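You operate a simulated robot arm through the tools that you are given. There is no shell and no other tool.

Carry out the task below with a simulated two-armed robot. There is one attempt and no reset: what you move stays moved.

## Task
Pick up the grip tape roll with one hand, pass it to the other hand and put it on the window shelf top.

The check looks at the end state, three seconds after you hand in, the way a careful person would. Anything else that was tipped, shoved, dropped, spilled or broken makes it a failure.

## Robot
Two 7-joint arms with three-finger grippers on one trunk, on a base that moves. Base frame: it is fixed to the floor where the robot stands at the start and does not move with it; the origin is under the middle of the robot, x ahead of it, y to its left, z up. Units: mm, degrees, N and s.
The left shoulder is at the start at [36, 154, 1024], the right one opposite. With the tool pointing down near the work surface each hand reaches from about 100 to 560 mm from the robot's upright axis, wherever it stands, measured 20 degrees to its own side. Places, roughly: grip tape roll [2500, 250, 1000]; window shelf top (27x16 cm) [4300, 780, 1160]. Payload 2.69 kg a hand.
The TCP of each hand is the grasp point between the finger pads, 29 mm short of the fingertips. In the tool frame z runs along the fingers and y along their closing line. The gripper opens to 120 mm; its body begins 78 mm behind the TCP.
Orientation is told as [roll, pitch, yaw] about the base's x, y, z axes, in that order, counted from this pose: with the fingers straight down and closing along the base's y, the tool's x points along the base's -x, its y along +y and its z along -z.

## Interface
- The arms move only by the tool step_arm. It takes "left_deltas", "right_deltas" or both (then of equal length, played together; a hand with none holds still); each is a list of rows, each a list of 7 numbers: the gripper command, from -1 (fully open) to 1 (shut), values between in proportion, then the shift along the tool's x, y, z in m, then the turn, a rotation vector about the tool's x, y, z in degrees. In form: [[hand, dx, dy, dz, rx, ry, rz], ...]. A call has 1 to 20 rows; each row is the pose to reach, as a shift and turn from the pose commanded when the call began, along the tool's axes at that moment. Rows are played at 5 a second. More than 50 mm and 8.6 degrees between two rows, or a gripper value outside its range, and nothing of the call is played. Where a pose cannot be reached the arm comes as near as it can. A force on the tool above 40 N (or 10 N above the force at the start of the call, whichever is more), or a blocked arm, ends the call early, and 0.2 s more pass. The fingers move at their own pace (about 136.2 mm/s each) and stop on an object; they squeeze with about 24 N. The grip force told is the motor's: it shows also when the fingers shut on nothing. Time passes only in rows, and 0.2 s behind the last, so rows that repeat a pose let the fingers close. It gives the time, the measured TCP pose, the force on the tool (base axes), the opening and the grip force at its end, in the units of the frame above (readings bear some noise), with the torque about the TCP (base axes, N m) and any sound that the robot's microphone picked up, and new pictures: "show" is both (left out), scene, wrist or none (wrist: the cameras of the hands that moved).
- Cameras (640 x 400 px; columns grow to the right, rows downward): "scene" is now at [145.5, 1, 1215.1]; the picture's right is [0.00, -1.00, 0.00], its down [-0.16, -0.00, -0.99] and it looks along [0.99, 0.00, -0.16] (base axes); focal length 269 px, centre (320, 200). "left" rides on the left gripper at [63, 0, -104] in its tool frame; the picture's right is [-0.01, 1.00, 0.00], its down [-0.83, 0.00, -0.56] and it looks along [-0.56, 0.00, 0.83] (tool axes); focal length 275 px, centre (320, 200). "right" rides on the right gripper at [63, 0, -104] in its tool frame; the picture's right is [0.00, 1.00, 0.00], its down [-0.83, 0.00, -0.56] and it looks along [-0.56, 0.00, 0.83] (tool axes); focal length 275 px, centre (320, 200). There is no depth. A picture from a camera that has moved, and an enlarged one, comes with that camera's place and axes in the base frame and with its lens.
- lift_body(by): moves the trunk up (or, below 0, down) by that many mm; the arms and the scene camera ride with it, the base frame stays. It gives what a move gives, with no picture.
- roll_base(legs): drives the robot by 1 to 6 legs, each [ahead, left, turn to the left] in mm, mm and degrees, along the robot's own axes; the way and the turn of a leg run together, so that a leg with both is an arc; at most 1500 mm and 180 degrees a leg. The arms and the cameras ride along, it lands a little off, and it stops where it bumps. It gives what a move gives, and a new picture of the scene camera.
- head_to(pan, tilt): turns the head with the scene camera to pan (to the left, within 80 degrees either way) and tilt (down, from -29 to 69), counted from straight ahead of the robot (the tilt from the chest, where the trunk bows). It gives what a move gives, and a new picture of the scene camera.
- inspect(camera, box): a new picture of the part [left, top, right, bottom] of that camera's present view, enlarged. The clock stands still meanwhile.
- hand_in(): hands the job in; it is judged then, once.

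Nothing tells you exact positions but the pictures and the camera data. Unless the task says otherwise, let go and move clear before handing in.

The tools are called after "Emit:" as name(argument=value, ...) on one line, values as JSON. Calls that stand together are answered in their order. step_arm: Moves the arms, as the interface text tells. Its arguments: {"type":"object","properties":{"left_deltas":{"type":"array"},"right_deltas":{"type":"array"},"show":{"type":"string","enum":["both","scene","wrist","none"]}},"required":[]} The other tools are called the same way: lift_body (by) moves the trunk up or down; roll_base (legs) drives the base; head_to (pan, tilt) turns the head that bears the scene camera; inspect (camera, box) takes an enlarged picture of a part of a camera's view; hand_in () hands the job in.

At the start:

```text
t: 0.0
left_tcp_pos: [313.7, 141.0, 1156.2]
left_tcp_rot: [0.0, -0.1, 0.1]
left_force: [0.6, -0.3, 0.4]
left_wrist_torque: [-0.01, 0.02, -0.02]
left_grip_width: 120.1
left_grasp_force: 0.0
right_tcp_pos: [328.0, -104.3, 1140.8]
right_tcp_rot: [-0.1, -0.1, -0.1]
right_force: [-0.6, 0.2, 0.0]
right_wrist_torque: [0.01, 0.02, 0.0]
right_grip_width: 120.4
right_grasp_force: 0.0
trunk travel left (down, up): [-390.0, 48.0]
robot x, y, heading: [0.7, 0.5, -0.1]
head pan, tilt (commanded): [0.3, 9.3]
```

scene: 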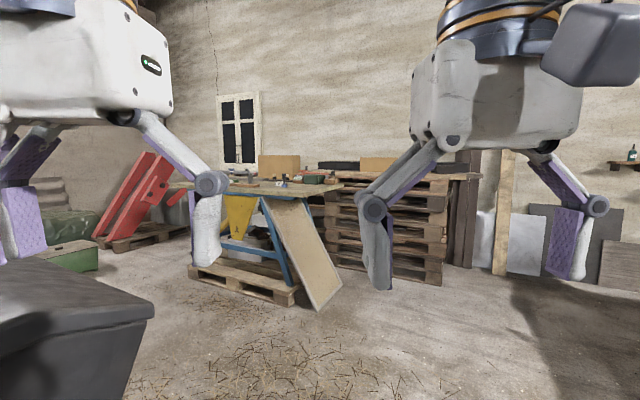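
right: 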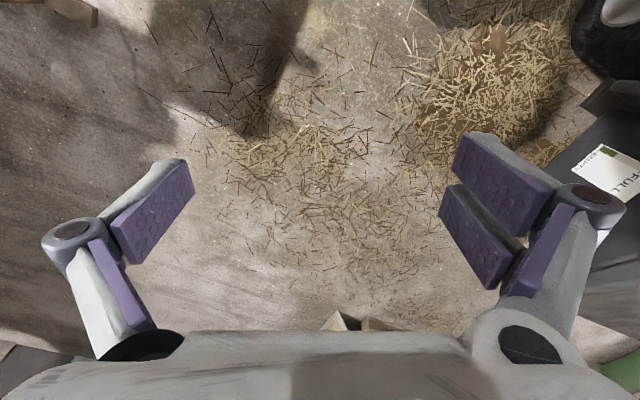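
left: 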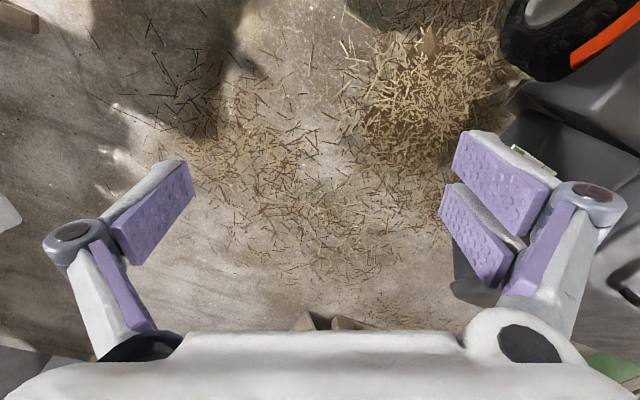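

I see a workshop with a workbench ahead (roughly where the grip tape roll should be), pallets to the right and a window on the back wall. I'll first look at the enlarged views to find the roll and the shelf.

Emit:
inspect(camera="scene", box=[200, 80, 380, 200])

Emit:
inspect(camera="scene", box=[80, 120, 380, 320])

```text
3.33 times, centred on (290, 140) of scene
camera zoom: at [145.5, 1.0, 1215.1], right [0.0, -1.0, 0.0], down [-0.16, 0.0, -0.99], along [0.99, 0.0, -0.16], focal length 898 px, centre (420, 400)
```

zoom: 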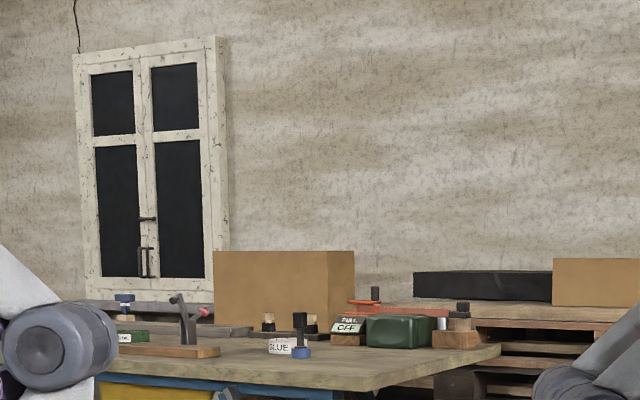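

```text
2.00 times, centred on (230, 220) of scene
camera zoom: at [145.5, 1.0, 1215.1], right [0.0, -1.0, 0.0], down [-0.16, 0.0, -0.99], along [0.99, 0.0, -0.16], focal length 539 px, centre (500, 160)
```

zoom: 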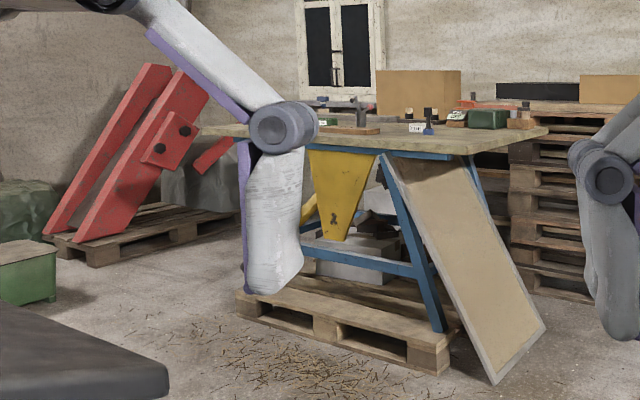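

The bench top carries several small items near the expected roll position, while the shelf is hidden or unclear behind a cardboard box. I'll look around with the head before driving, to know the obstacles close by.

Emit:
head_to(pan=45, tilt=30)

Emit:
head_to(pan=-45, tilt=30)

Emit:
head_to(pan=0, tilt=45)

```text
t: 1.1
left_tcp_pos: [313.9, 140.5, 1155.8]
left_tcp_rot: [0.0, -0.2, 0.1]
left_force: [-0.4, -0.1, 1.0]
left_wrist_torque: [0.01, 0.0, 0.0]
left_grip_width: 120.2
left_grasp_force: 0.0
right_tcp_pos: [327.1, -104.7, 1140.1]
right_tcp_rot: [0.0, -0.1, 0.0]
right_force: [0.6, -0.2, -0.6]
right_wrist_torque: [0.0, 0.07, -0.02]
right_grip_width: 120.2
right_grasp_force: 0.1
trunk travel left (down, up): [-390.0, 48.0]
robot x, y, heading: [0.4, 0.1, 0.1]
head pan, tilt (commanded): [45.0, 30.0]
camera scene: at [116.6, 64.5, 1181.6], right [0.71, -0.71, 0.0], down [-0.35, -0.35, -0.87], along [0.61, 0.61, -0.5], focal length 269 px, centre (320, 200)
```

scene: 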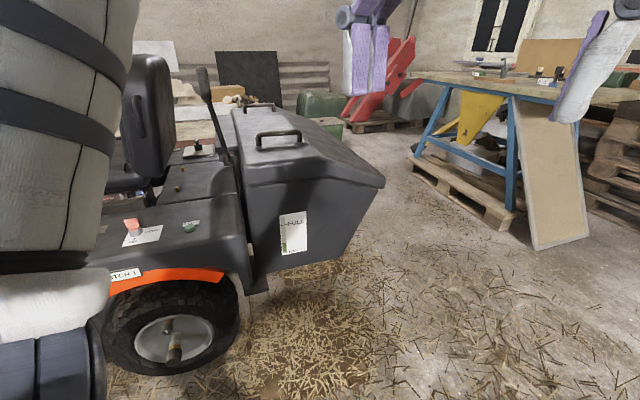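

```text
t: 2.8
left_tcp_pos: [313.3, 140.5, 1155.7]
left_tcp_rot: [0.0, -0.1, 0.1]
left_force: [0.7, 0.8, -0.8]
left_wrist_torque: [-0.01, -0.01, 0.04]
left_grip_width: 119.8
left_grasp_force: 0.1
right_tcp_pos: [326.4, -103.2, 1140.0]
right_tcp_rot: [0.0, 0.0, 0.0]
right_force: [0.8, -0.1, 0.8]
right_wrist_torque: [-0.04, -0.01, 0.05]
right_grip_width: 120.1
right_grasp_force: 0.1
trunk travel left (down, up): [-390.0, 48.0]
robot x, y, heading: [-2.2, -0.6, -0.3]
head pan, tilt (commanded): [-45.0, 30.0]
camera scene: at [116.6, -63.3, 1181.5], right [-0.71, -0.71, 0.0], down [-0.35, 0.35, -0.87], along [0.61, -0.61, -0.5], focal length 269 px, centre (320, 200)
```

scene: 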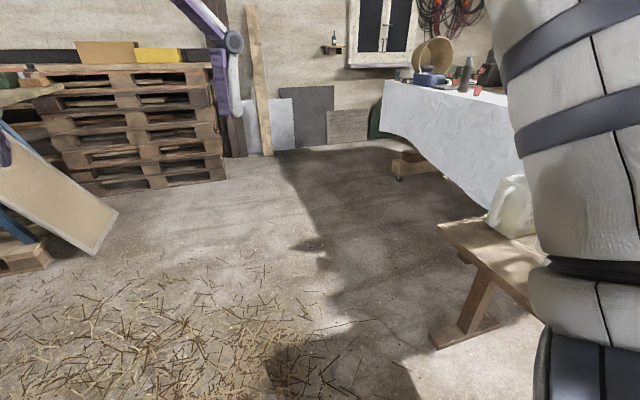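

```text
t: 3.9
left_tcp_pos: [313.8, 141.1, 1156.5]
left_tcp_rot: [0.1, -0.1, 0.1]
left_force: [-0.3, 0.1, 0.2]
left_wrist_torque: [-0.01, 0.01, 0.0]
left_grip_width: 119.8
left_grasp_force: 0.0
right_tcp_pos: [326.2, -105.2, 1141.4]
right_tcp_rot: [-0.1, 0.0, 0.0]
right_force: [0.5, 0.4, 0.5]
right_wrist_torque: [0.01, -0.04, 0.02]
right_grip_width: 119.7
right_grasp_force: 0.0
trunk travel left (down, up): [-390.0, 48.0]
robot x, y, heading: [-0.6, -0.5, 0.0]
head pan, tilt (commanded): [0.0, 45.0]
camera scene: at [133.9, 0.5, 1158.9], right [0.0, -1.0, 0.0], down [-0.71, 0.0, -0.71], along [0.71, 0.0, -0.71], focal length 269 px, centre (320, 200)
```

scene: 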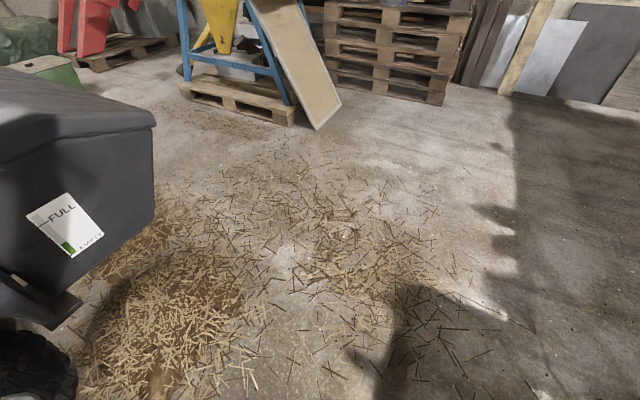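

There is a mower close on the left (front corner about x 1170, y 680), a bench turned roughly 25° ahead with a board leaning on its right end, and nothing straight ahead up to about x 1900. I'll drive ahead 1200 mm and look again.

Emit:
head_to(pan=0, tilt=15)

Emit:
roll_base(legs=[[1200, 0, 0]])

```text
t: 4.8
left_tcp_pos: [313.0, 141.6, 1156.1]
left_tcp_rot: [-0.1, -0.1, 0.1]
left_force: [0.0, 0.0, 0.4]
left_wrist_torque: [0.01, -0.02, -0.03]
left_grip_width: 120.0
left_grasp_force: 0.1
right_tcp_pos: [326.8, -104.9, 1141.7]
right_tcp_rot: [0.0, 0.0, 0.0]
right_force: [0.1, 0.0, 0.3]
right_wrist_torque: [0.0, -0.01, 0.03]
right_grip_width: 119.9
right_grasp_force: 0.0
trunk travel left (down, up): [-390.0, 48.0]
robot x, y, heading: [1.1, 1.7, 0.2]
head pan, tilt (commanded): [0.0, 15.0]
camera scene: at [146.1, 0.6, 1205.7], right [0.0, -1.0, 0.0], down [-0.26, 0.0, -0.97], along [0.97, 0.0, -0.26], focal length 269 px, centre (320, 200)
```

scene: 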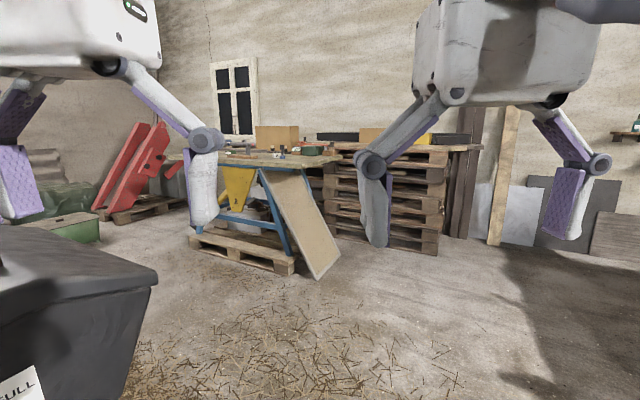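

```text
t: 10.9
left_tcp_pos: [1517.2, 146.8, 1157.0]
left_tcp_rot: [0.0, -0.1, 0.4]
left_force: [0.3, 0.6, 0.5]
left_wrist_torque: [0.02, 0.04, 0.01]
left_grip_width: 120.1
left_grasp_force: 0.0
right_tcp_pos: [1531.9, -99.4, 1140.6]
right_tcp_rot: [0.0, -0.1, 0.5]
right_force: [-0.7, 0.0, 0.6]
right_wrist_torque: [0.0, 0.0, 0.0]
right_grip_width: 120.0
right_grasp_force: 0.0
trunk travel left (down, up): [-390.0, 48.0]
robot x, y, heading: [1206.4, 1.0, 0.5]
head pan, tilt (commanded): [0.0, 15.0]
camera scene: at [1349.9, 5.0, 1205.7], right [0.01, -1.0, 0.0], down [-0.26, 0.0, -0.97], along [0.97, 0.01, -0.26], focal length 269 px, centre (320, 200)
```

scene: 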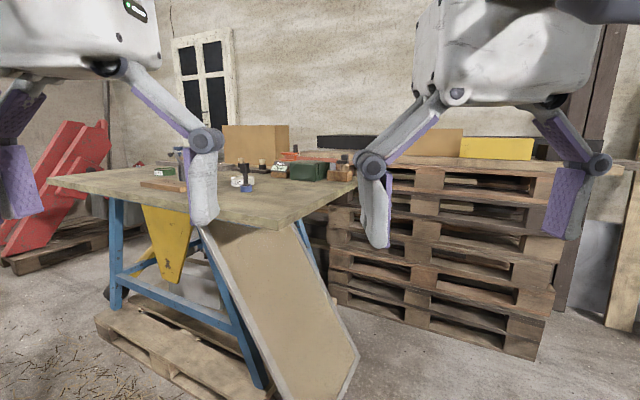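

Emit:
inspect(camera="scene", box=[130, 130, 370, 230])

Emit:
inspect(camera="scene", box=[210, 140, 370, 220])

Emit:
inspect(camera="scene", box=[40, 160, 380, 400])

Emit:
inspect(camera="scene", box=[150, 20, 330, 180])

```text
2.67 times, centred on (250, 180) of scene
camera zoom: at [1349.9, 5.0, 1205.7], right [0.01, -1.0, 0.0], down [-0.26, 0.0, -0.97], along [0.97, 0.01, -0.26], focal length 718 px, centre (507, 253)
```

zoom: 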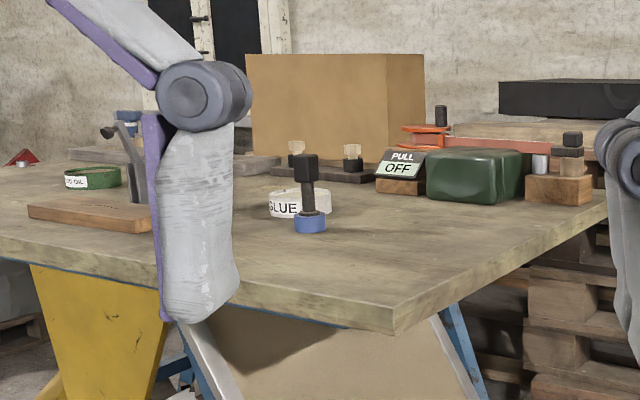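

```text
4.00 times, centred on (290, 180) of scene
camera zoom: at [1349.9, 5.0, 1205.7], right [0.01, -1.0, 0.0], down [-0.26, 0.0, -0.97], along [0.97, 0.01, -0.26], focal length 1077 px, centre (440, 280)
```

zoom: 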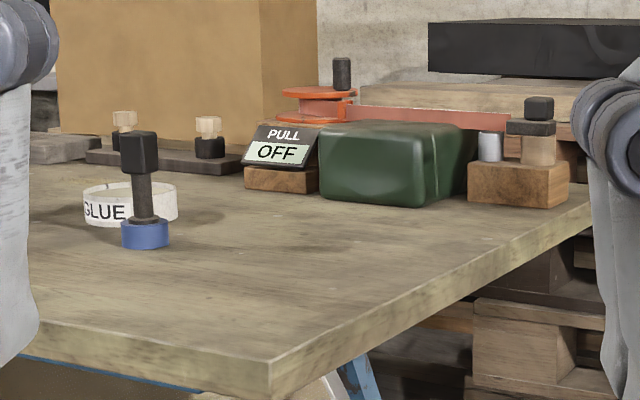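

```text
1.67 times, centred on (210, 280) of scene
camera zoom: at [1349.9, 5.0, 1205.7], right [0.01, -1.0, 0.0], down [-0.26, 0.0, -0.97], along [0.97, 0.01, -0.26], focal length 449 px, centre (503, 67)
```

zoom: 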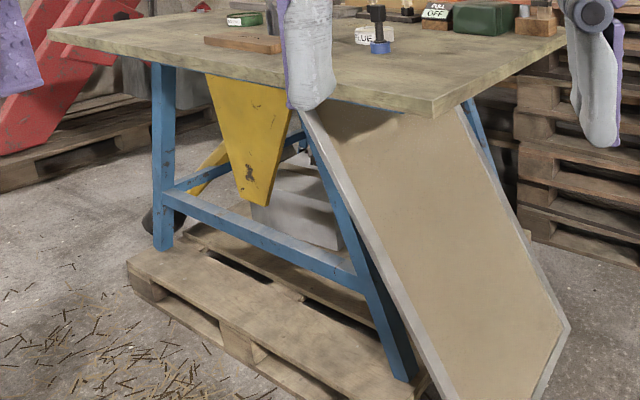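

```text
2.50 times, centred on (240, 100) of scene
camera zoom: at [1349.9, 5.0, 1205.7], right [0.01, -1.0, 0.0], down [-0.26, 0.0, -0.97], along [0.97, 0.01, -0.26], focal length 673 px, centre (520, 450)
```

zoom: 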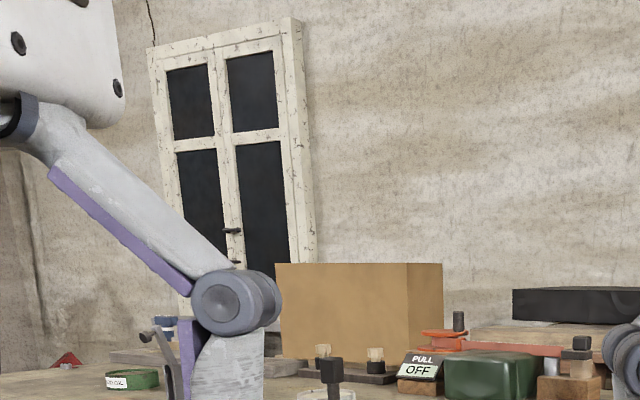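

A white ring marked "GLUE" stands behind a black-and-blue tool, with a green ring farther left; the bench's front edge runs about 25° off and its corner is near (1910, 105). I'll raise the trunk a little and drive round to face the bench's front from a safe distance to see which item is the grip tape.

Emit:
lift_body(by=40)

Emit:
roll_base(legs=[[350, 300, 0], [0, 0, -26], [100, 330, 0]])

```text
t: 11.8
left_tcp_pos: [1517.5, 145.9, 1195.4]
left_tcp_rot: [0.0, 0.1, 0.4]
left_force: [0.6, 0.8, 0.1]
left_wrist_torque: [0.03, 0.06, 0.0]
left_grip_width: 119.9
left_grasp_force: 0.0
right_tcp_pos: [1533.1, -99.3, 1181.2]
right_tcp_rot: [0.0, 0.1, 0.3]
right_force: [1.1, -0.9, -0.8]
right_wrist_torque: [-0.02, 0.03, 0.0]
right_grip_width: 119.8
right_grasp_force: 0.0
trunk travel left (down, up): [-430.0, 8.0]
robot x, y, heading: [1200.9, 6.0, 0.2]
head pan, tilt (commanded): [0.0, 15.0]
```

```text
t: 18.7
left_tcp_pos: [2131.9, 551.8, 1196.2]
left_tcp_rot: [0.0, -0.1, -26.0]
left_force: [0.3, -0.7, 0.1]
left_wrist_torque: [-0.01, 0.04, 0.02]
left_grip_width: 119.9
left_grasp_force: 0.0
right_tcp_pos: [2036.7, 324.1, 1182.1]
right_tcp_rot: [0.0, 0.0, -25.9]
right_force: [-0.4, -0.4, 0.0]
right_wrist_torque: [0.04, -0.01, 0.02]
right_grip_width: 120.1
right_grasp_force: 0.1
trunk travel left (down, up): [-430.0, 8.0]
robot x, y, heading: [1784.1, 559.1, -25.9]
head pan, tilt (commanded): [0.0, 15.0]
camera scene: at [1881.9, 515.7, 1251.4], right [-0.44, -0.9, 0.0], down [-0.23, 0.11, -0.97], along [0.87, -0.42, -0.26], focal length 269 px, centre (320, 200)
```

scene: 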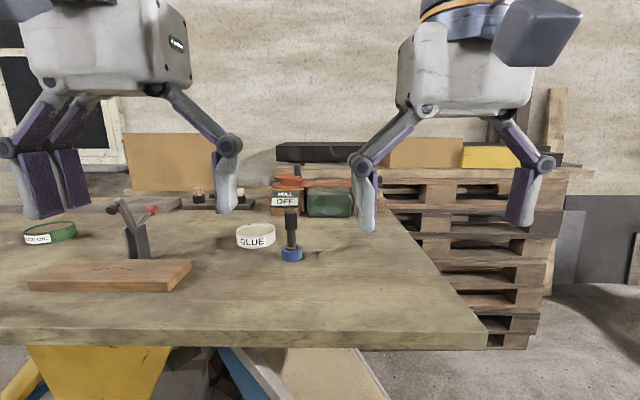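

Emit:
inspect(camera="scene", box=[220, 160, 380, 280])

Emit:
inspect(camera="scene", box=[0, 160, 220, 300])

Emit:
inspect(camera="right", box=[0, 0, 640, 400])

Emit:
inspect(camera="left", box=[0, 0, 640, 400])

```text
3.33 times, centred on (300, 220) of scene
camera zoom: at [1881.9, 515.7, 1251.4], right [-0.44, -0.9, 0.0], down [-0.23, 0.11, -0.97], along [0.87, -0.42, -0.26], focal length 898 px, centre (387, 133)
```

zoom: 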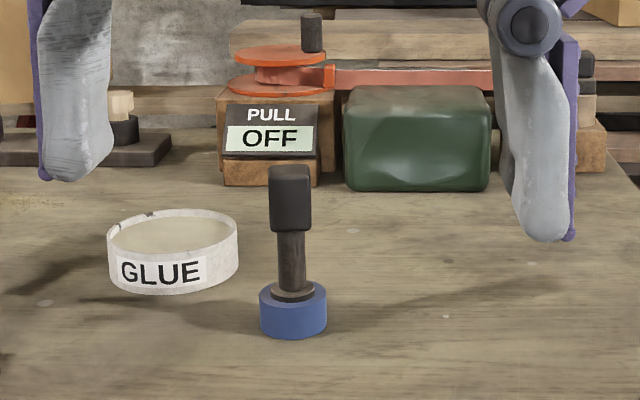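

```text
2.86 times, centred on (110, 230) of scene
camera zoom: at [1881.9, 515.7, 1251.4], right [-0.44, -0.9, 0.0], down [-0.23, 0.11, -0.97], along [0.87, -0.42, -0.26], focal length 770 px, centre (920, 114)
```

zoom: 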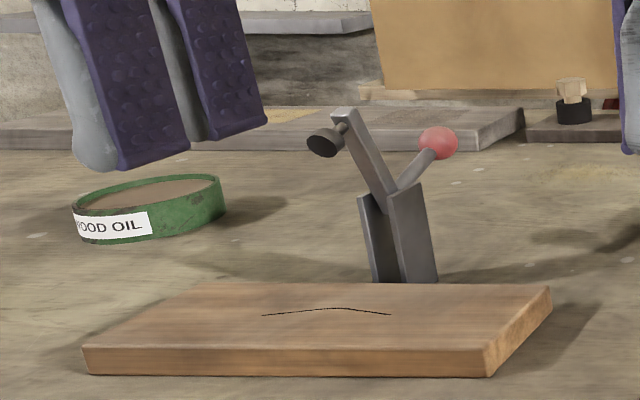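

```text
1.00 times, centred on (320, 200) of right (not enlarged: the box is as wide or as high as the picture)
camera zoom: at [1978.5, 350.8, 1285.1], right [0.43, 0.9, 0.0], down [0.75, -0.36, 0.56], along [0.5, -0.24, -0.83], focal length 275 px, centre (320, 200)
```

zoom: 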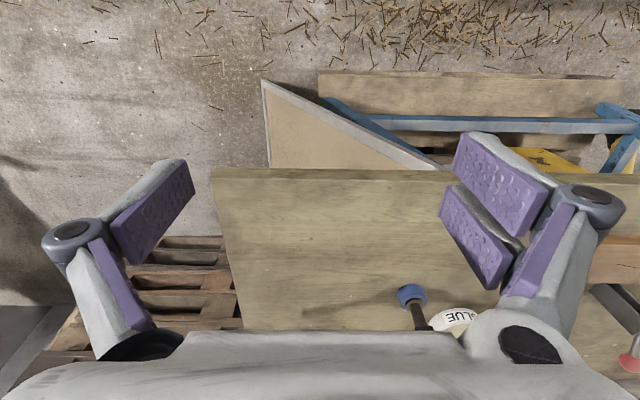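

```text
1.00 times, centred on (320, 200) of left (not enlarged: the box is as wide or as high as the picture)
camera zoom: at [2074.1, 579.7, 1299.9], right [0.44, 0.9, 0.0], down [0.75, -0.37, 0.56], along [0.5, -0.25, -0.83], focal length 275 px, centre (320, 200)
```

zoom: 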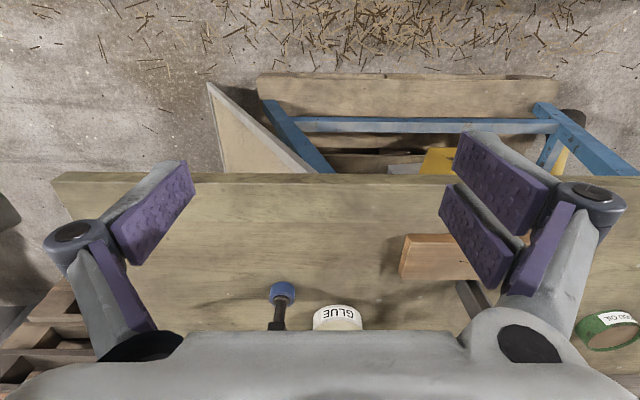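

I see a white "GLUE" tin-like ring, a green "WOOD OIL" ring, a blue ring with a black stem, and an orange spool on a "PULL OFF" block. My hands hide part of the bench, so I'll spread them apart and look with the head tilted down.

Emit:
step_arm(left_deltas=[[-1, 0.03, 0.04, 0, 0, 0, 0], [-1, 0.05, 0.08, 0, 0, 0, 0], [-1, 0.07, 0.12, 0, 0, 0, 0], [-1, 0.09, 0.16, 0, 0, 0, 0], [-1, 0.1, 0.2, 0, 0, 0, 0]], right_deltas=[[-1, 0.03, -0.04, 0, 0, 0, 0], [-1, 0.05, -0.08, 0, 0, 0, 0], [-1, 0.07, -0.12, 0, 0, 0, 0], [-1, 0.09, -0.16, 0, 0, 0, 0], [-1, 0.1, -0.2, 0, 0, 0, 0]], show="none")

Emit:
head_to(pan=0, tilt=25)

```text
t: 19.9
left_tcp_pos: [2145.9, 709.0, 1145.7]
left_tcp_rot: [0.0, -0.1, -25.8]
left_force: [1.1, 0.0, -0.3]
left_wrist_torque: [-0.02, 0.02, -0.01]
left_grip_width: 120.0
left_grasp_force: 0.0
left hand out of reach, approached as far as the arm can: row 3, 4, 5
right_tcp_pos: [1889.7, 204.4, 1152.1]
right_tcp_rot: [0.0, 0.0, -25.8]
right_force: [0.3, 0.3, -1.4]
right_wrist_torque: [-0.02, -0.01, -0.02]
right_grip_width: 119.9
right_grasp_force: 0.1
right hand out of reach, approached as far as the arm can: row 4, 5
trunk travel left (down, up): [-430.0, 8.0]
robot x, y, heading: [1787.1, 564.8, -26.0]
head pan, tilt (commanded): [0.0, 15.0]
```

```text
t: 20.6
left_tcp_pos: [2144.2, 710.0, 1145.9]
left_tcp_rot: [-0.1, -0.1, -25.9]
left_force: [0.2, -0.6, 0.3]
left_wrist_torque: [0.01, 0.04, 0.03]
left_grip_width: 119.9
left_grasp_force: 0.1
right_tcp_pos: [1889.6, 204.7, 1152.5]
right_tcp_rot: [0.0, 0.0, -25.9]
right_force: [-0.6, 0.2, 0.1]
right_wrist_torque: [0.02, 0.0, 0.02]
right_grip_width: 120.0
right_grasp_force: 0.0
trunk travel left (down, up): [-430.0, 8.0]
robot x, y, heading: [1785.0, 565.5, -26.1]
head pan, tilt (commanded): [0.0, 25.0]
camera scene: at [1880.6, 516.1, 1235.2], right [-0.44, -0.9, 0.0], down [-0.38, 0.18, -0.91], along [0.82, -0.4, -0.42], focal length 269 px, centre (320, 200)
```

scene: 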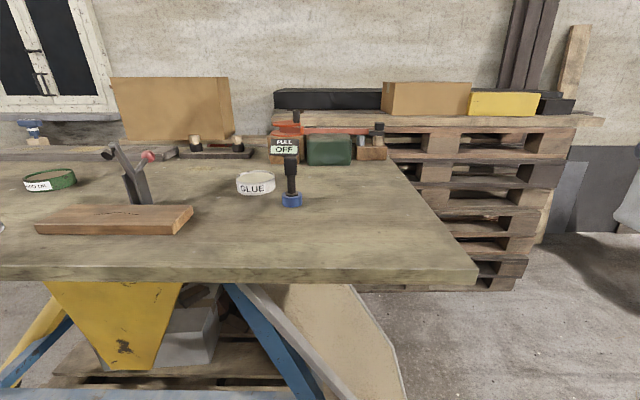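

Emit:
inspect(camera="scene", box=[220, 90, 410, 220])

Emit:
inspect(camera="scene", box=[0, 100, 260, 240])

Emit:
inspect(camera="scene", box=[260, 100, 340, 150])

```text
3.08 times, centred on (315, 155) of scene
camera zoom: at [1880.6, 516.1, 1235.2], right [-0.44, -0.9, 0.0], down [-0.38, 0.18, -0.91], along [0.82, -0.4, -0.42], focal length 829 px, centre (335, 338)
```

zoom: 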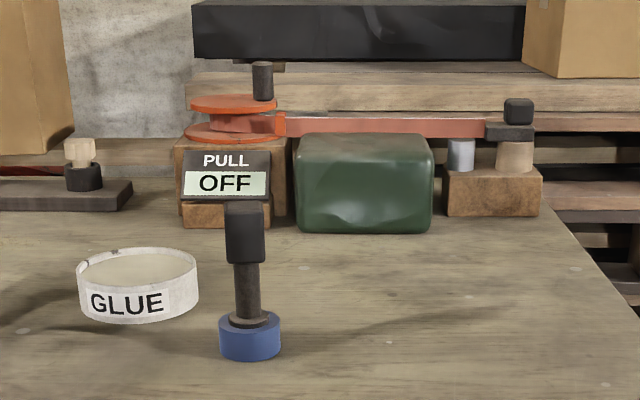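

```text
2.46 times, centred on (130, 170) of scene
camera zoom: at [1880.6, 516.1, 1235.2], right [-0.44, -0.9, 0.0], down [-0.38, 0.18, -0.91], along [0.82, -0.4, -0.42], focal length 663 px, centre (788, 274)
```

zoom: 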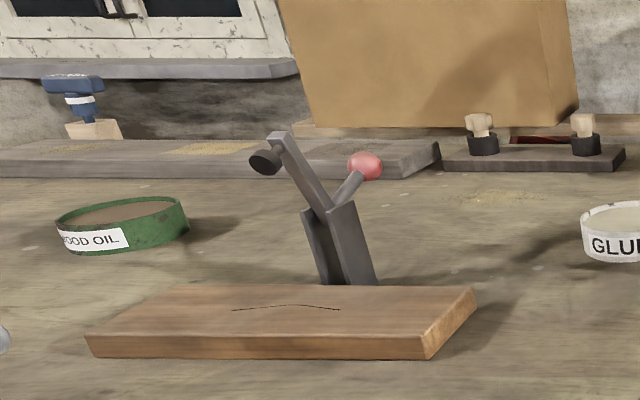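

```text
8.00 times, centred on (300, 125) of scene
camera zoom: at [1880.6, 516.1, 1235.2], right [-0.44, -0.9, 0.0], down [-0.38, 0.18, -0.91], along [0.82, -0.4, -0.42], focal length 2154 px, centre (480, 800)
```

zoom: 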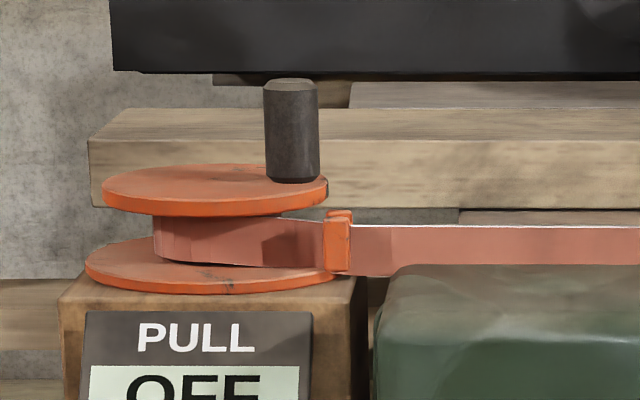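

The blue ring with the black stem (about 2434, 320), the GLUE tin (about 2566, 374) and an orange reel with tape (about 2800, 200) are the candidates; the bench top comes out at z≈945. I'll look down at my own base and the table edge to know how close I can come.

Emit:
head_to(pan=0, tilt=69)

Emit:
head_to(pan=0, tilt=0)

Emit:
head_to(pan=35, tilt=5)

```text
t: 21.8
left_tcp_pos: [2144.1, 709.8, 1146.5]
left_tcp_rot: [-0.1, -0.1, -25.9]
left_force: [-0.9, -0.2, 0.7]
left_wrist_torque: [-0.02, -0.04, 0.01]
left_grip_width: 119.9
left_grasp_force: 0.1
right_tcp_pos: [1890.7, 203.4, 1153.4]
right_tcp_rot: [0.0, 0.0, -25.9]
right_force: [-1.5, 0.9, 0.8]
right_wrist_torque: [-0.01, 0.0, 0.0]
right_grip_width: 119.9
right_grasp_force: 0.0
trunk travel left (down, up): [-430.0, 8.0]
robot x, y, heading: [1786.6, 559.6, -25.7]
head pan, tilt (commanded): [0.0, 68.8]
camera scene: at [1848.1, 531.9, 1175.7], right [-0.44, -0.9, 0.0], down [-0.84, 0.41, -0.36], along [0.33, -0.16, -0.93], focal length 269 px, centre (320, 200)
```

scene: 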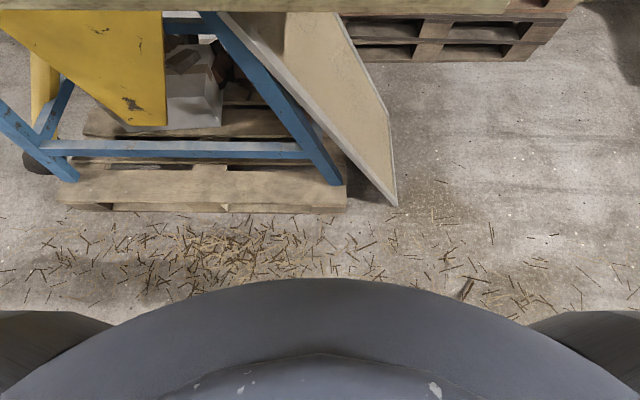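

```text
t: 23.1
left_tcp_pos: [2145.8, 709.5, 1146.7]
left_tcp_rot: [-0.1, -0.1, -25.9]
left_force: [-0.4, -0.3, -0.2]
left_wrist_torque: [0.0, -0.01, -0.01]
left_grip_width: 120.1
left_grasp_force: 0.1
right_tcp_pos: [1890.2, 204.2, 1152.7]
right_tcp_rot: [-0.1, 0.0, -25.8]
right_force: [0.2, 0.4, 0.5]
right_wrist_torque: [0.0, 0.0, -0.03]
right_grip_width: 120.1
right_grasp_force: 0.0
trunk travel left (down, up): [-430.0, 8.0]
robot x, y, heading: [1785.0, 560.6, -25.8]
head pan, tilt (commanded): [0.0, 0.0]
camera scene: at [1878.8, 517.0, 1275.5], right [-0.44, -0.9, 0.0], down [0.0, 0.0, -1.0], along [0.9, -0.44, 0.0], focal length 269 px, centre (320, 200)
```

scene: 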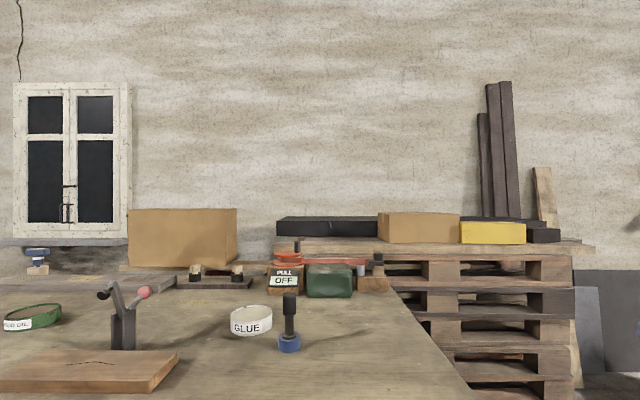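

```text
t: 24.2
left_tcp_pos: [2144.5, 710.0, 1146.5]
left_tcp_rot: [-0.1, -0.1, -25.9]
left_force: [0.0, 0.4, -0.4]
left_wrist_torque: [0.03, 0.01, 0.01]
left_grip_width: 119.8
left_grasp_force: 0.1
right_tcp_pos: [1889.5, 203.4, 1153.2]
right_tcp_rot: [0.0, 0.1, -25.8]
right_force: [-0.7, -0.2, 0.9]
right_wrist_torque: [-0.04, 0.01, -0.02]
right_grip_width: 119.9
right_grasp_force: 0.1
trunk travel left (down, up): [-430.0, 8.0]
robot x, y, heading: [1786.3, 560.3, -26.2]
head pan, tilt (commanded): [35.0, 5.0]
camera scene: at [1888.5, 570.7, 1267.6], right [0.16, -0.99, 0.0], down [-0.09, -0.01, -1.0], along [0.98, 0.16, -0.09], focal length 269 px, centre (320, 200)
```

scene: 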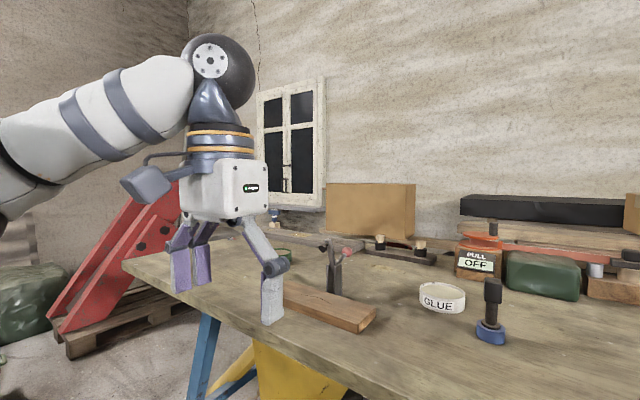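

The base's front seems to reach only about 160 mm ahead of the axis, so I can get close to the bench. Let me enlarge the items again from this angle before deciding which one is the grip tape roll.

Emit:
inspect(camera="scene", box=[400, 210, 640, 360])

Emit:
inspect(camera="scene", box=[240, 170, 420, 290])

Emit:
inspect(camera="scene", box=[460, 265, 520, 355])

```text
2.67 times, centred on (520, 285) of scene
camera zoom: at [1888.5, 570.7, 1267.6], right [0.16, -0.99, 0.0], down [-0.09, -0.01, -1.0], along [0.98, 0.16, -0.09], focal length 718 px, centre (-213, -27)
```

zoom: 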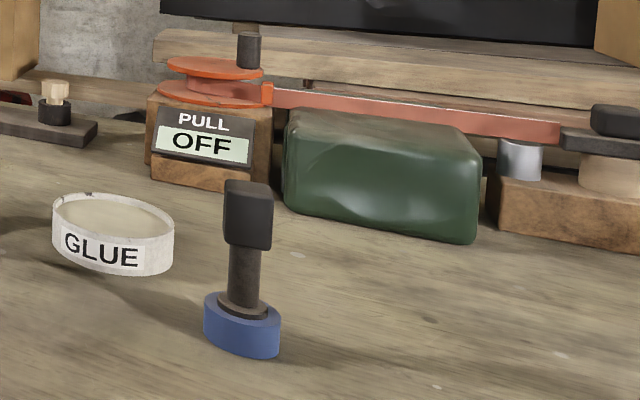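

```text
3.33 times, centred on (330, 230) of scene
camera zoom: at [1888.5, 570.7, 1267.6], right [0.16, -0.99, 0.0], down [-0.09, -0.01, -1.0], along [0.98, 0.16, -0.09], focal length 898 px, centre (287, 100)
```

zoom: 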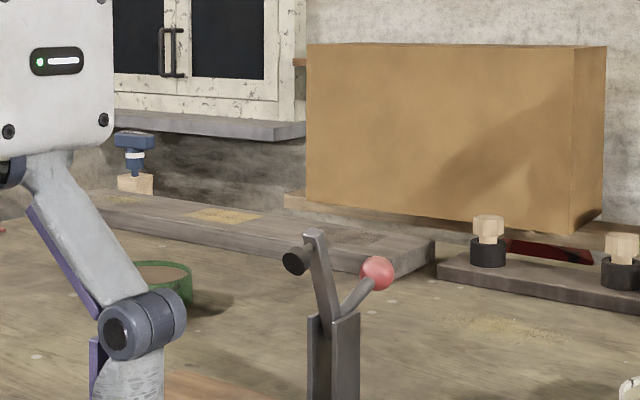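

```text
4.44 times, centred on (490, 310) of scene
camera zoom: at [1888.5, 570.7, 1267.6], right [0.16, -0.99, 0.0], down [-0.09, -0.01, -1.0], along [0.98, 0.16, -0.09], focal length 1197 px, centre (-436, -289)
```

zoom: 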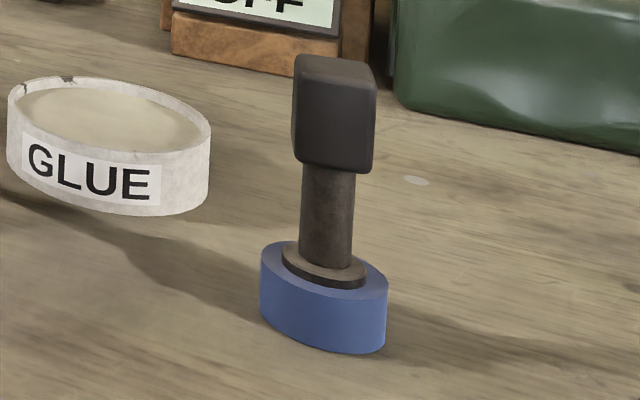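

The "GLUE" and "WOOD OIL" rings look like paste tins, and the reel is part of a fixture, so the blue ring with a black stem at about (2433, 318) is the likeliest grip tape roll. Before choosing hands I'll survey the shelf area from the bench's left end, driving sideways along the bench front.

Emit:
roll_base(legs=[[-60, 0, 0], [0, 1000, 0]])

Emit:
head_to(pan=20, tilt=12)

Emit:
inspect(camera="scene", box=[200, 60, 440, 210])

```text
t: 32.7
left_tcp_pos: [2528.9, 1623.2, 1146.1]
left_tcp_rot: [-0.2, -0.1, -26.3]
left_force: [-0.4, 1.0, -0.7]
left_wrist_torque: [-0.02, 0.02, 0.01]
left_grip_width: 119.9
left_grasp_force: 0.0
right_tcp_pos: [2270.4, 1119.3, 1152.4]
right_tcp_rot: [0.0, 0.0, -26.4]
right_force: [-0.2, -0.1, 0.2]
right_wrist_torque: [-0.04, 0.0, 0.02]
right_grip_width: 120.1
right_grasp_force: 0.1
trunk travel left (down, up): [-430.0, 8.0]
robot x, y, heading: [2170.3, 1475.3, -26.6]
head pan, tilt (commanded): [35.0, 5.0]
camera scene: at [2271.5, 1486.6, 1267.6], right [0.15, -0.99, 0.0], down [-0.09, -0.01, -1.0], along [0.98, 0.15, -0.09], focal length 269 px, centre (320, 200)
```

scene: 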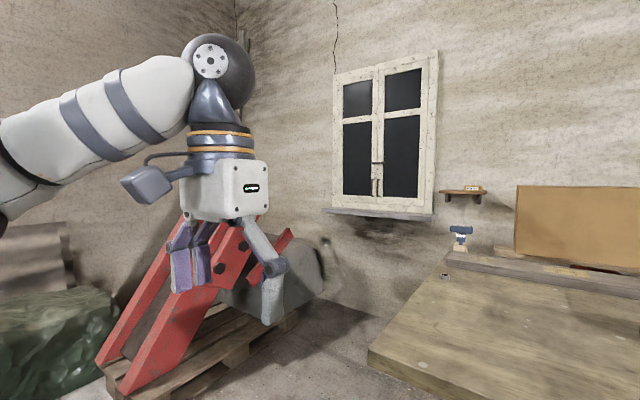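

```text
t: 33.4
left_tcp_pos: [2528.3, 1623.2, 1146.7]
left_tcp_rot: [0.0, -0.1, -26.5]
left_force: [1.2, -0.7, -0.1]
left_wrist_torque: [0.01, -0.03, 0.02]
left_grip_width: 119.7
left_grasp_force: 0.0
right_tcp_pos: [2269.3, 1119.9, 1151.8]
right_tcp_rot: [0.1, -0.1, -26.4]
right_force: [0.9, 0.6, -0.9]
right_wrist_torque: [0.02, 0.02, 0.02]
right_grip_width: 119.9
right_grasp_force: 0.1
trunk travel left (down, up): [-430.0, 8.0]
robot x, y, heading: [2168.9, 1478.4, -26.3]
head pan, tilt (commanded): [20.0, 12.0]
camera scene: at [2273.3, 1462.4, 1256.3], right [-0.11, -0.99, 0.0], down [-0.21, 0.02, -0.98], along [0.97, -0.11, -0.21], focal length 269 px, centre (320, 200)
```

scene: 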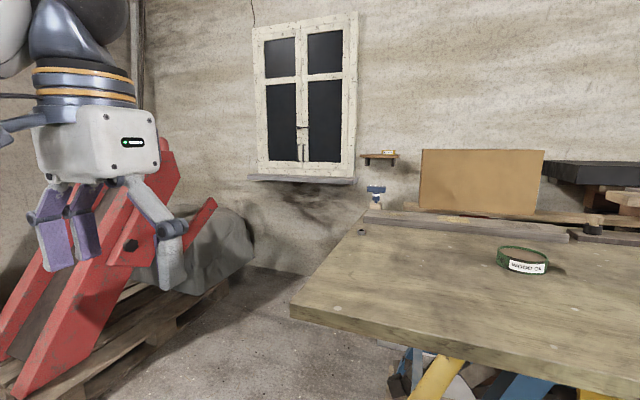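

```text
2.67 times, centred on (320, 135) of scene
camera zoom: at [2273.3, 1462.4, 1256.3], right [-0.11, -0.99, 0.0], down [-0.21, 0.02, -0.98], along [0.97, -0.11, -0.21], focal length 718 px, centre (320, 373)
```

zoom: 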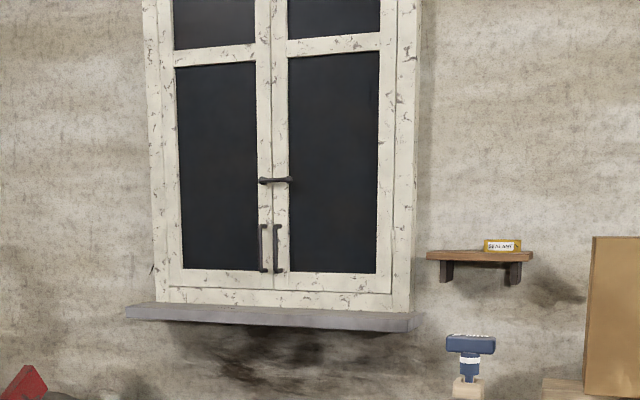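

The window shelf is a small wooden wall shelf right of the window, with a small "sealant" block already standing on its right end. I'll drive on round the bench's left end through the corridor to see the shelf and the floor before it.

Emit:
roll_base(legs=[[0, 650, 0], [800, 0, 0]])

Emit:
head_to(pan=-20, tilt=25)

Emit:
head_to(pan=0, tilt=12)

Emit:
inspect(camera="scene", box=[200, 100, 440, 250])

```text
t: 42.7
left_tcp_pos: [3528.6, 1858.2, 1146.3]
left_tcp_rot: [-0.1, -0.2, -26.1]
left_force: [0.3, 0.0, 0.1]
left_wrist_torque: [0.01, -0.02, -0.01]
left_grip_width: 120.0
left_grasp_force: 0.1
right_tcp_pos: [3270.7, 1352.3, 1152.1]
right_tcp_rot: [0.0, 0.0, -26.1]
right_force: [1.0, 0.2, -0.2]
right_wrist_torque: [-0.02, 0.01, 0.03]
right_grip_width: 120.0
right_grasp_force: 0.0
trunk travel left (down, up): [-430.0, 8.0]
robot x, y, heading: [3168.6, 1707.8, -26.2]
head pan, tilt (commanded): [20.0, 12.0]
camera scene: at [3273.6, 1694.9, 1256.3], right [-0.11, -0.99, 0.0], down [-0.21, 0.02, -0.98], along [0.97, -0.1, -0.21], focal length 269 px, centre (320, 200)
```

scene: 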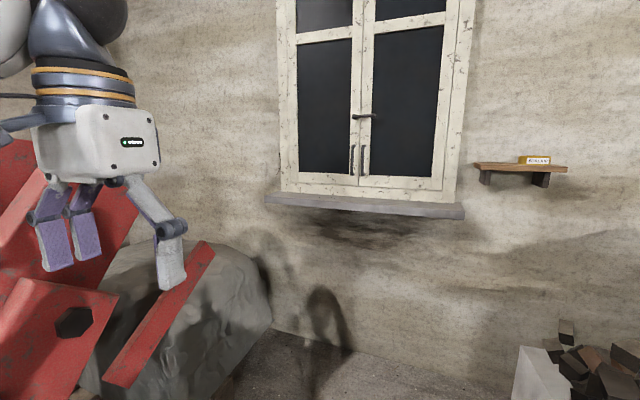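

```text
t: 43.8
left_tcp_pos: [3527.7, 1856.3, 1146.1]
left_tcp_rot: [0.0, -0.1, -26.1]
left_force: [0.3, -0.4, 1.2]
left_wrist_torque: [0.03, 0.04, -0.01]
left_grip_width: 120.2
left_grasp_force: 0.1
right_tcp_pos: [3271.3, 1352.5, 1152.3]
right_tcp_rot: [0.1, 0.0, -26.0]
right_force: [-0.5, -0.2, 0.3]
right_wrist_torque: [0.01, 0.01, 0.04]
right_grip_width: 119.9
right_grasp_force: 0.2
trunk travel left (down, up): [-430.0, 8.0]
robot x, y, heading: [3169.7, 1713.8, -25.9]
head pan, tilt (commanded): [-20.0, 25.0]
camera scene: at [3244.6, 1638.6, 1235.2], right [-0.72, -0.69, 0.0], down [-0.29, 0.3, -0.91], along [0.63, -0.65, -0.42], focal length 269 px, centre (320, 200)
```

scene: 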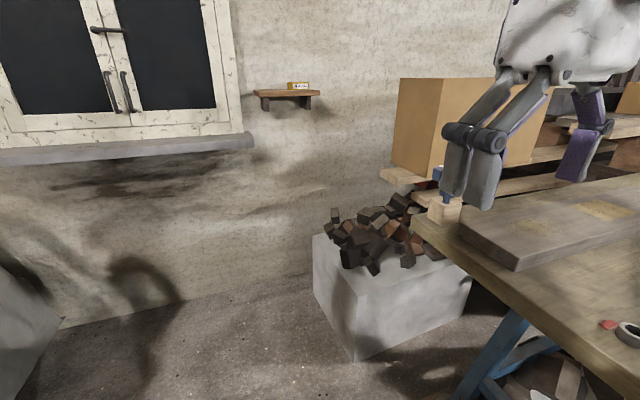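

```text
t: 44.6
left_tcp_pos: [3527.8, 1857.4, 1146.3]
left_tcp_rot: [-0.1, -0.1, -26.1]
left_force: [-0.9, 0.4, -0.1]
left_wrist_torque: [0.05, 0.01, 0.02]
left_grip_width: 120.1
left_grasp_force: 0.1
right_tcp_pos: [3271.0, 1351.7, 1152.4]
right_tcp_rot: [0.0, 0.1, -26.0]
right_force: [0.6, 0.3, -0.2]
right_wrist_torque: [0.03, -0.02, 0.01]
right_grip_width: 120.4
right_grasp_force: 0.1
trunk travel left (down, up): [-430.0, 8.0]
robot x, y, heading: [3168.6, 1710.5, -26.0]
head pan, tilt (commanded): [0.0, 12.0]
camera scene: at [3264.4, 1663.8, 1256.2], right [-0.44, -0.9, 0.0], down [-0.19, 0.09, -0.98], along [0.88, -0.43, -0.21], focal length 269 px, centre (320, 200)
```

scene: 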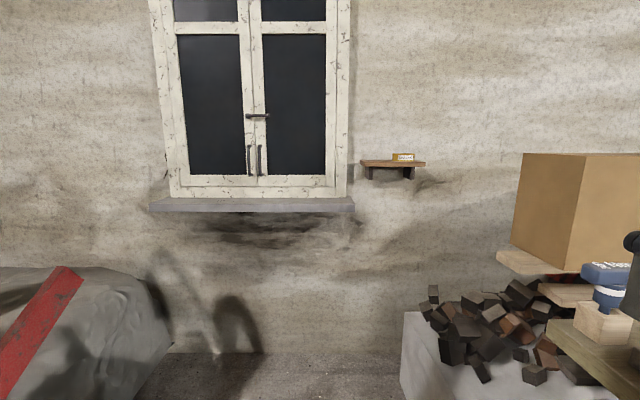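

```text
2.67 times, centred on (320, 175) of scene
camera zoom: at [3264.4, 1663.8, 1256.2], right [-0.44, -0.9, 0.0], down [-0.19, 0.09, -0.98], along [0.88, -0.43, -0.21], focal length 718 px, centre (320, 267)
```

zoom: 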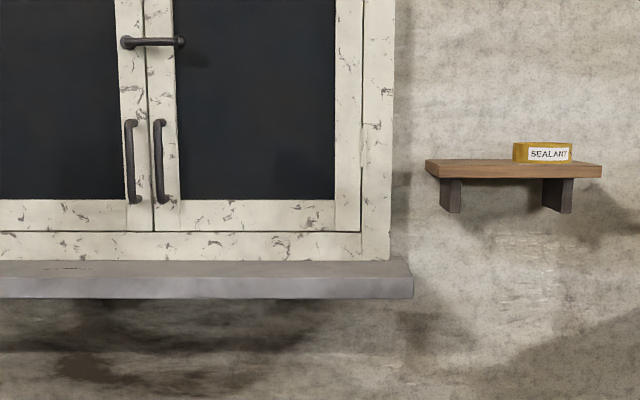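

The shelf is clear to see (with a small SEALANT box on its right rear), and the floor before it is free. I also noticed a grey ring on the bench's left end; I'll look at that before deciding what the grip tape roll is.

Emit:
head_to(pan=-60, tilt=30)

Emit:
inspect(camera="scene", box=[280, 100, 640, 325])

```text
t: 45.9
left_tcp_pos: [3527.2, 1857.9, 1146.0]
left_tcp_rot: [0.0, -0.1, -26.1]
left_force: [0.0, 0.3, 0.5]
left_wrist_torque: [0.0, -0.01, 0.0]
left_grip_width: 120.2
left_grasp_force: 0.0
right_tcp_pos: [3272.3, 1351.8, 1152.2]
right_tcp_rot: [0.0, 0.0, -26.2]
right_force: [-0.2, 0.7, 0.1]
right_wrist_torque: [0.0, 0.0, 0.03]
right_grip_width: 120.0
right_grasp_force: 0.0
trunk travel left (down, up): [-430.0, 8.0]
robot x, y, heading: [3172.1, 1712.1, -26.2]
head pan, tilt (commanded): [-60.0, 30.0]
camera scene: at [3186.9, 1614.7, 1227.2], right [-1.0, -0.07, 0.0], down [-0.03, 0.5, -0.87], along [0.06, -0.86, -0.5], focal length 269 px, centre (320, 200)
```

scene: 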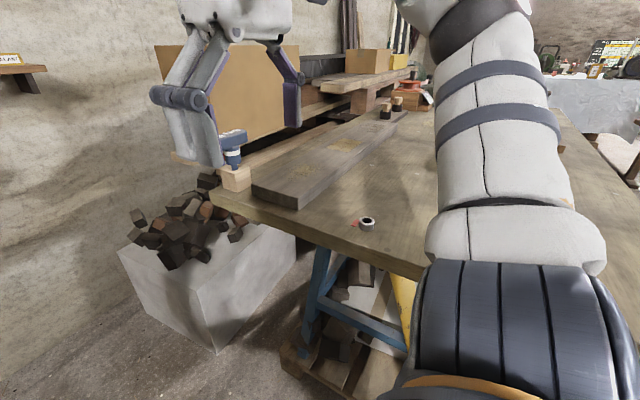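

```text
1.78 times, centred on (460, 212) of scene
camera zoom: at [3186.9, 1614.7, 1227.2], right [-1.0, -0.07, 0.0], down [-0.03, 0.5, -0.87], along [0.06, -0.86, -0.5], focal length 479 px, centre (71, 178)
```

zoom: 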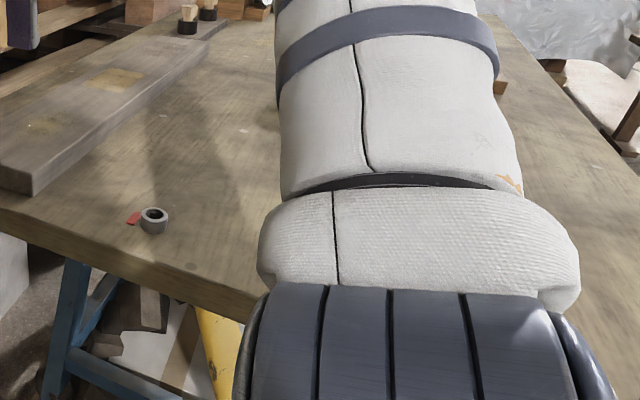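

Emit:
inspect(camera="scene", box=[335, 200, 400, 240])

Emit:
inspect(camera="scene", box=[200, 110, 330, 200])

Emit:
inspect(camera="scene", box=[330, 60, 450, 140])

```text
9.85 times, centred on (368, 220) of scene
camera zoom: at [3186.9, 1614.7, 1227.2], right [-1.0, -0.07, 0.0], down [-0.03, 0.5, -0.87], along [0.06, -0.86, -0.5], focal length 2652 px, centre (-148, 3)
```

zoom: 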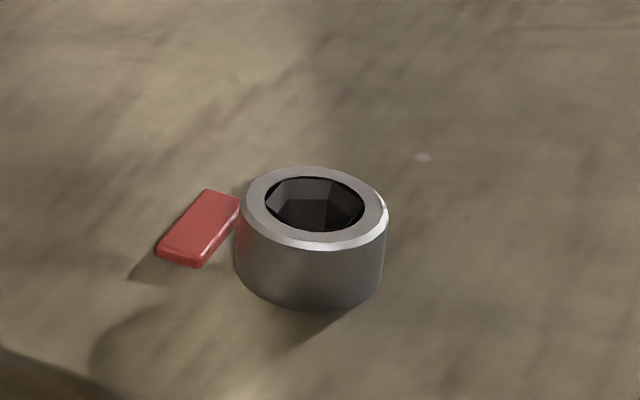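

```text
4.44 times, centred on (265, 155) of scene
camera zoom: at [3186.9, 1614.7, 1227.2], right [-1.0, -0.07, 0.0], down [-0.03, 0.5, -0.87], along [0.06, -0.86, -0.5], focal length 1197 px, centre (564, 400)
```

zoom: 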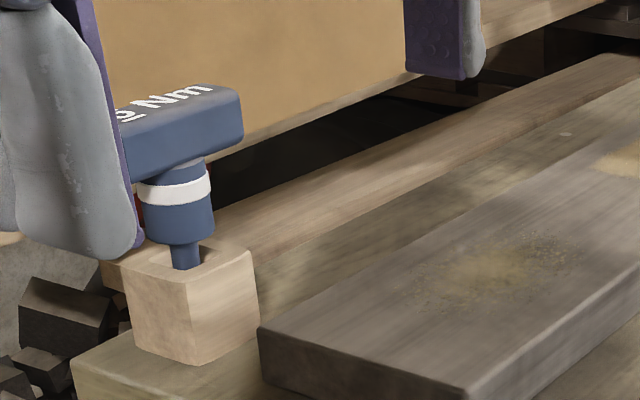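

```text
5.00 times, centred on (390, 100) of scene
camera zoom: at [3186.9, 1614.7, 1227.2], right [-1.0, -0.07, 0.0], down [-0.03, 0.5, -0.87], along [0.06, -0.86, -0.5], focal length 1347 px, centre (-30, 700)
```

zoom: 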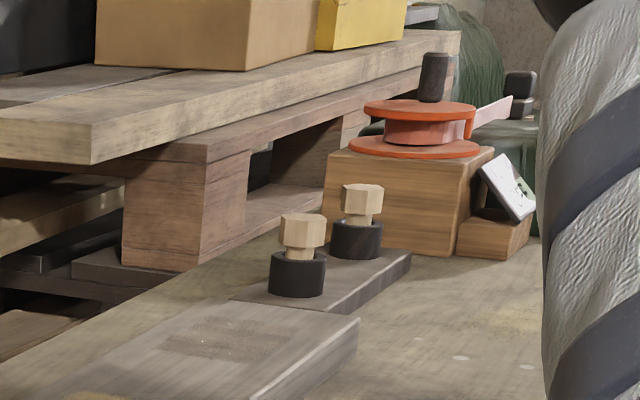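

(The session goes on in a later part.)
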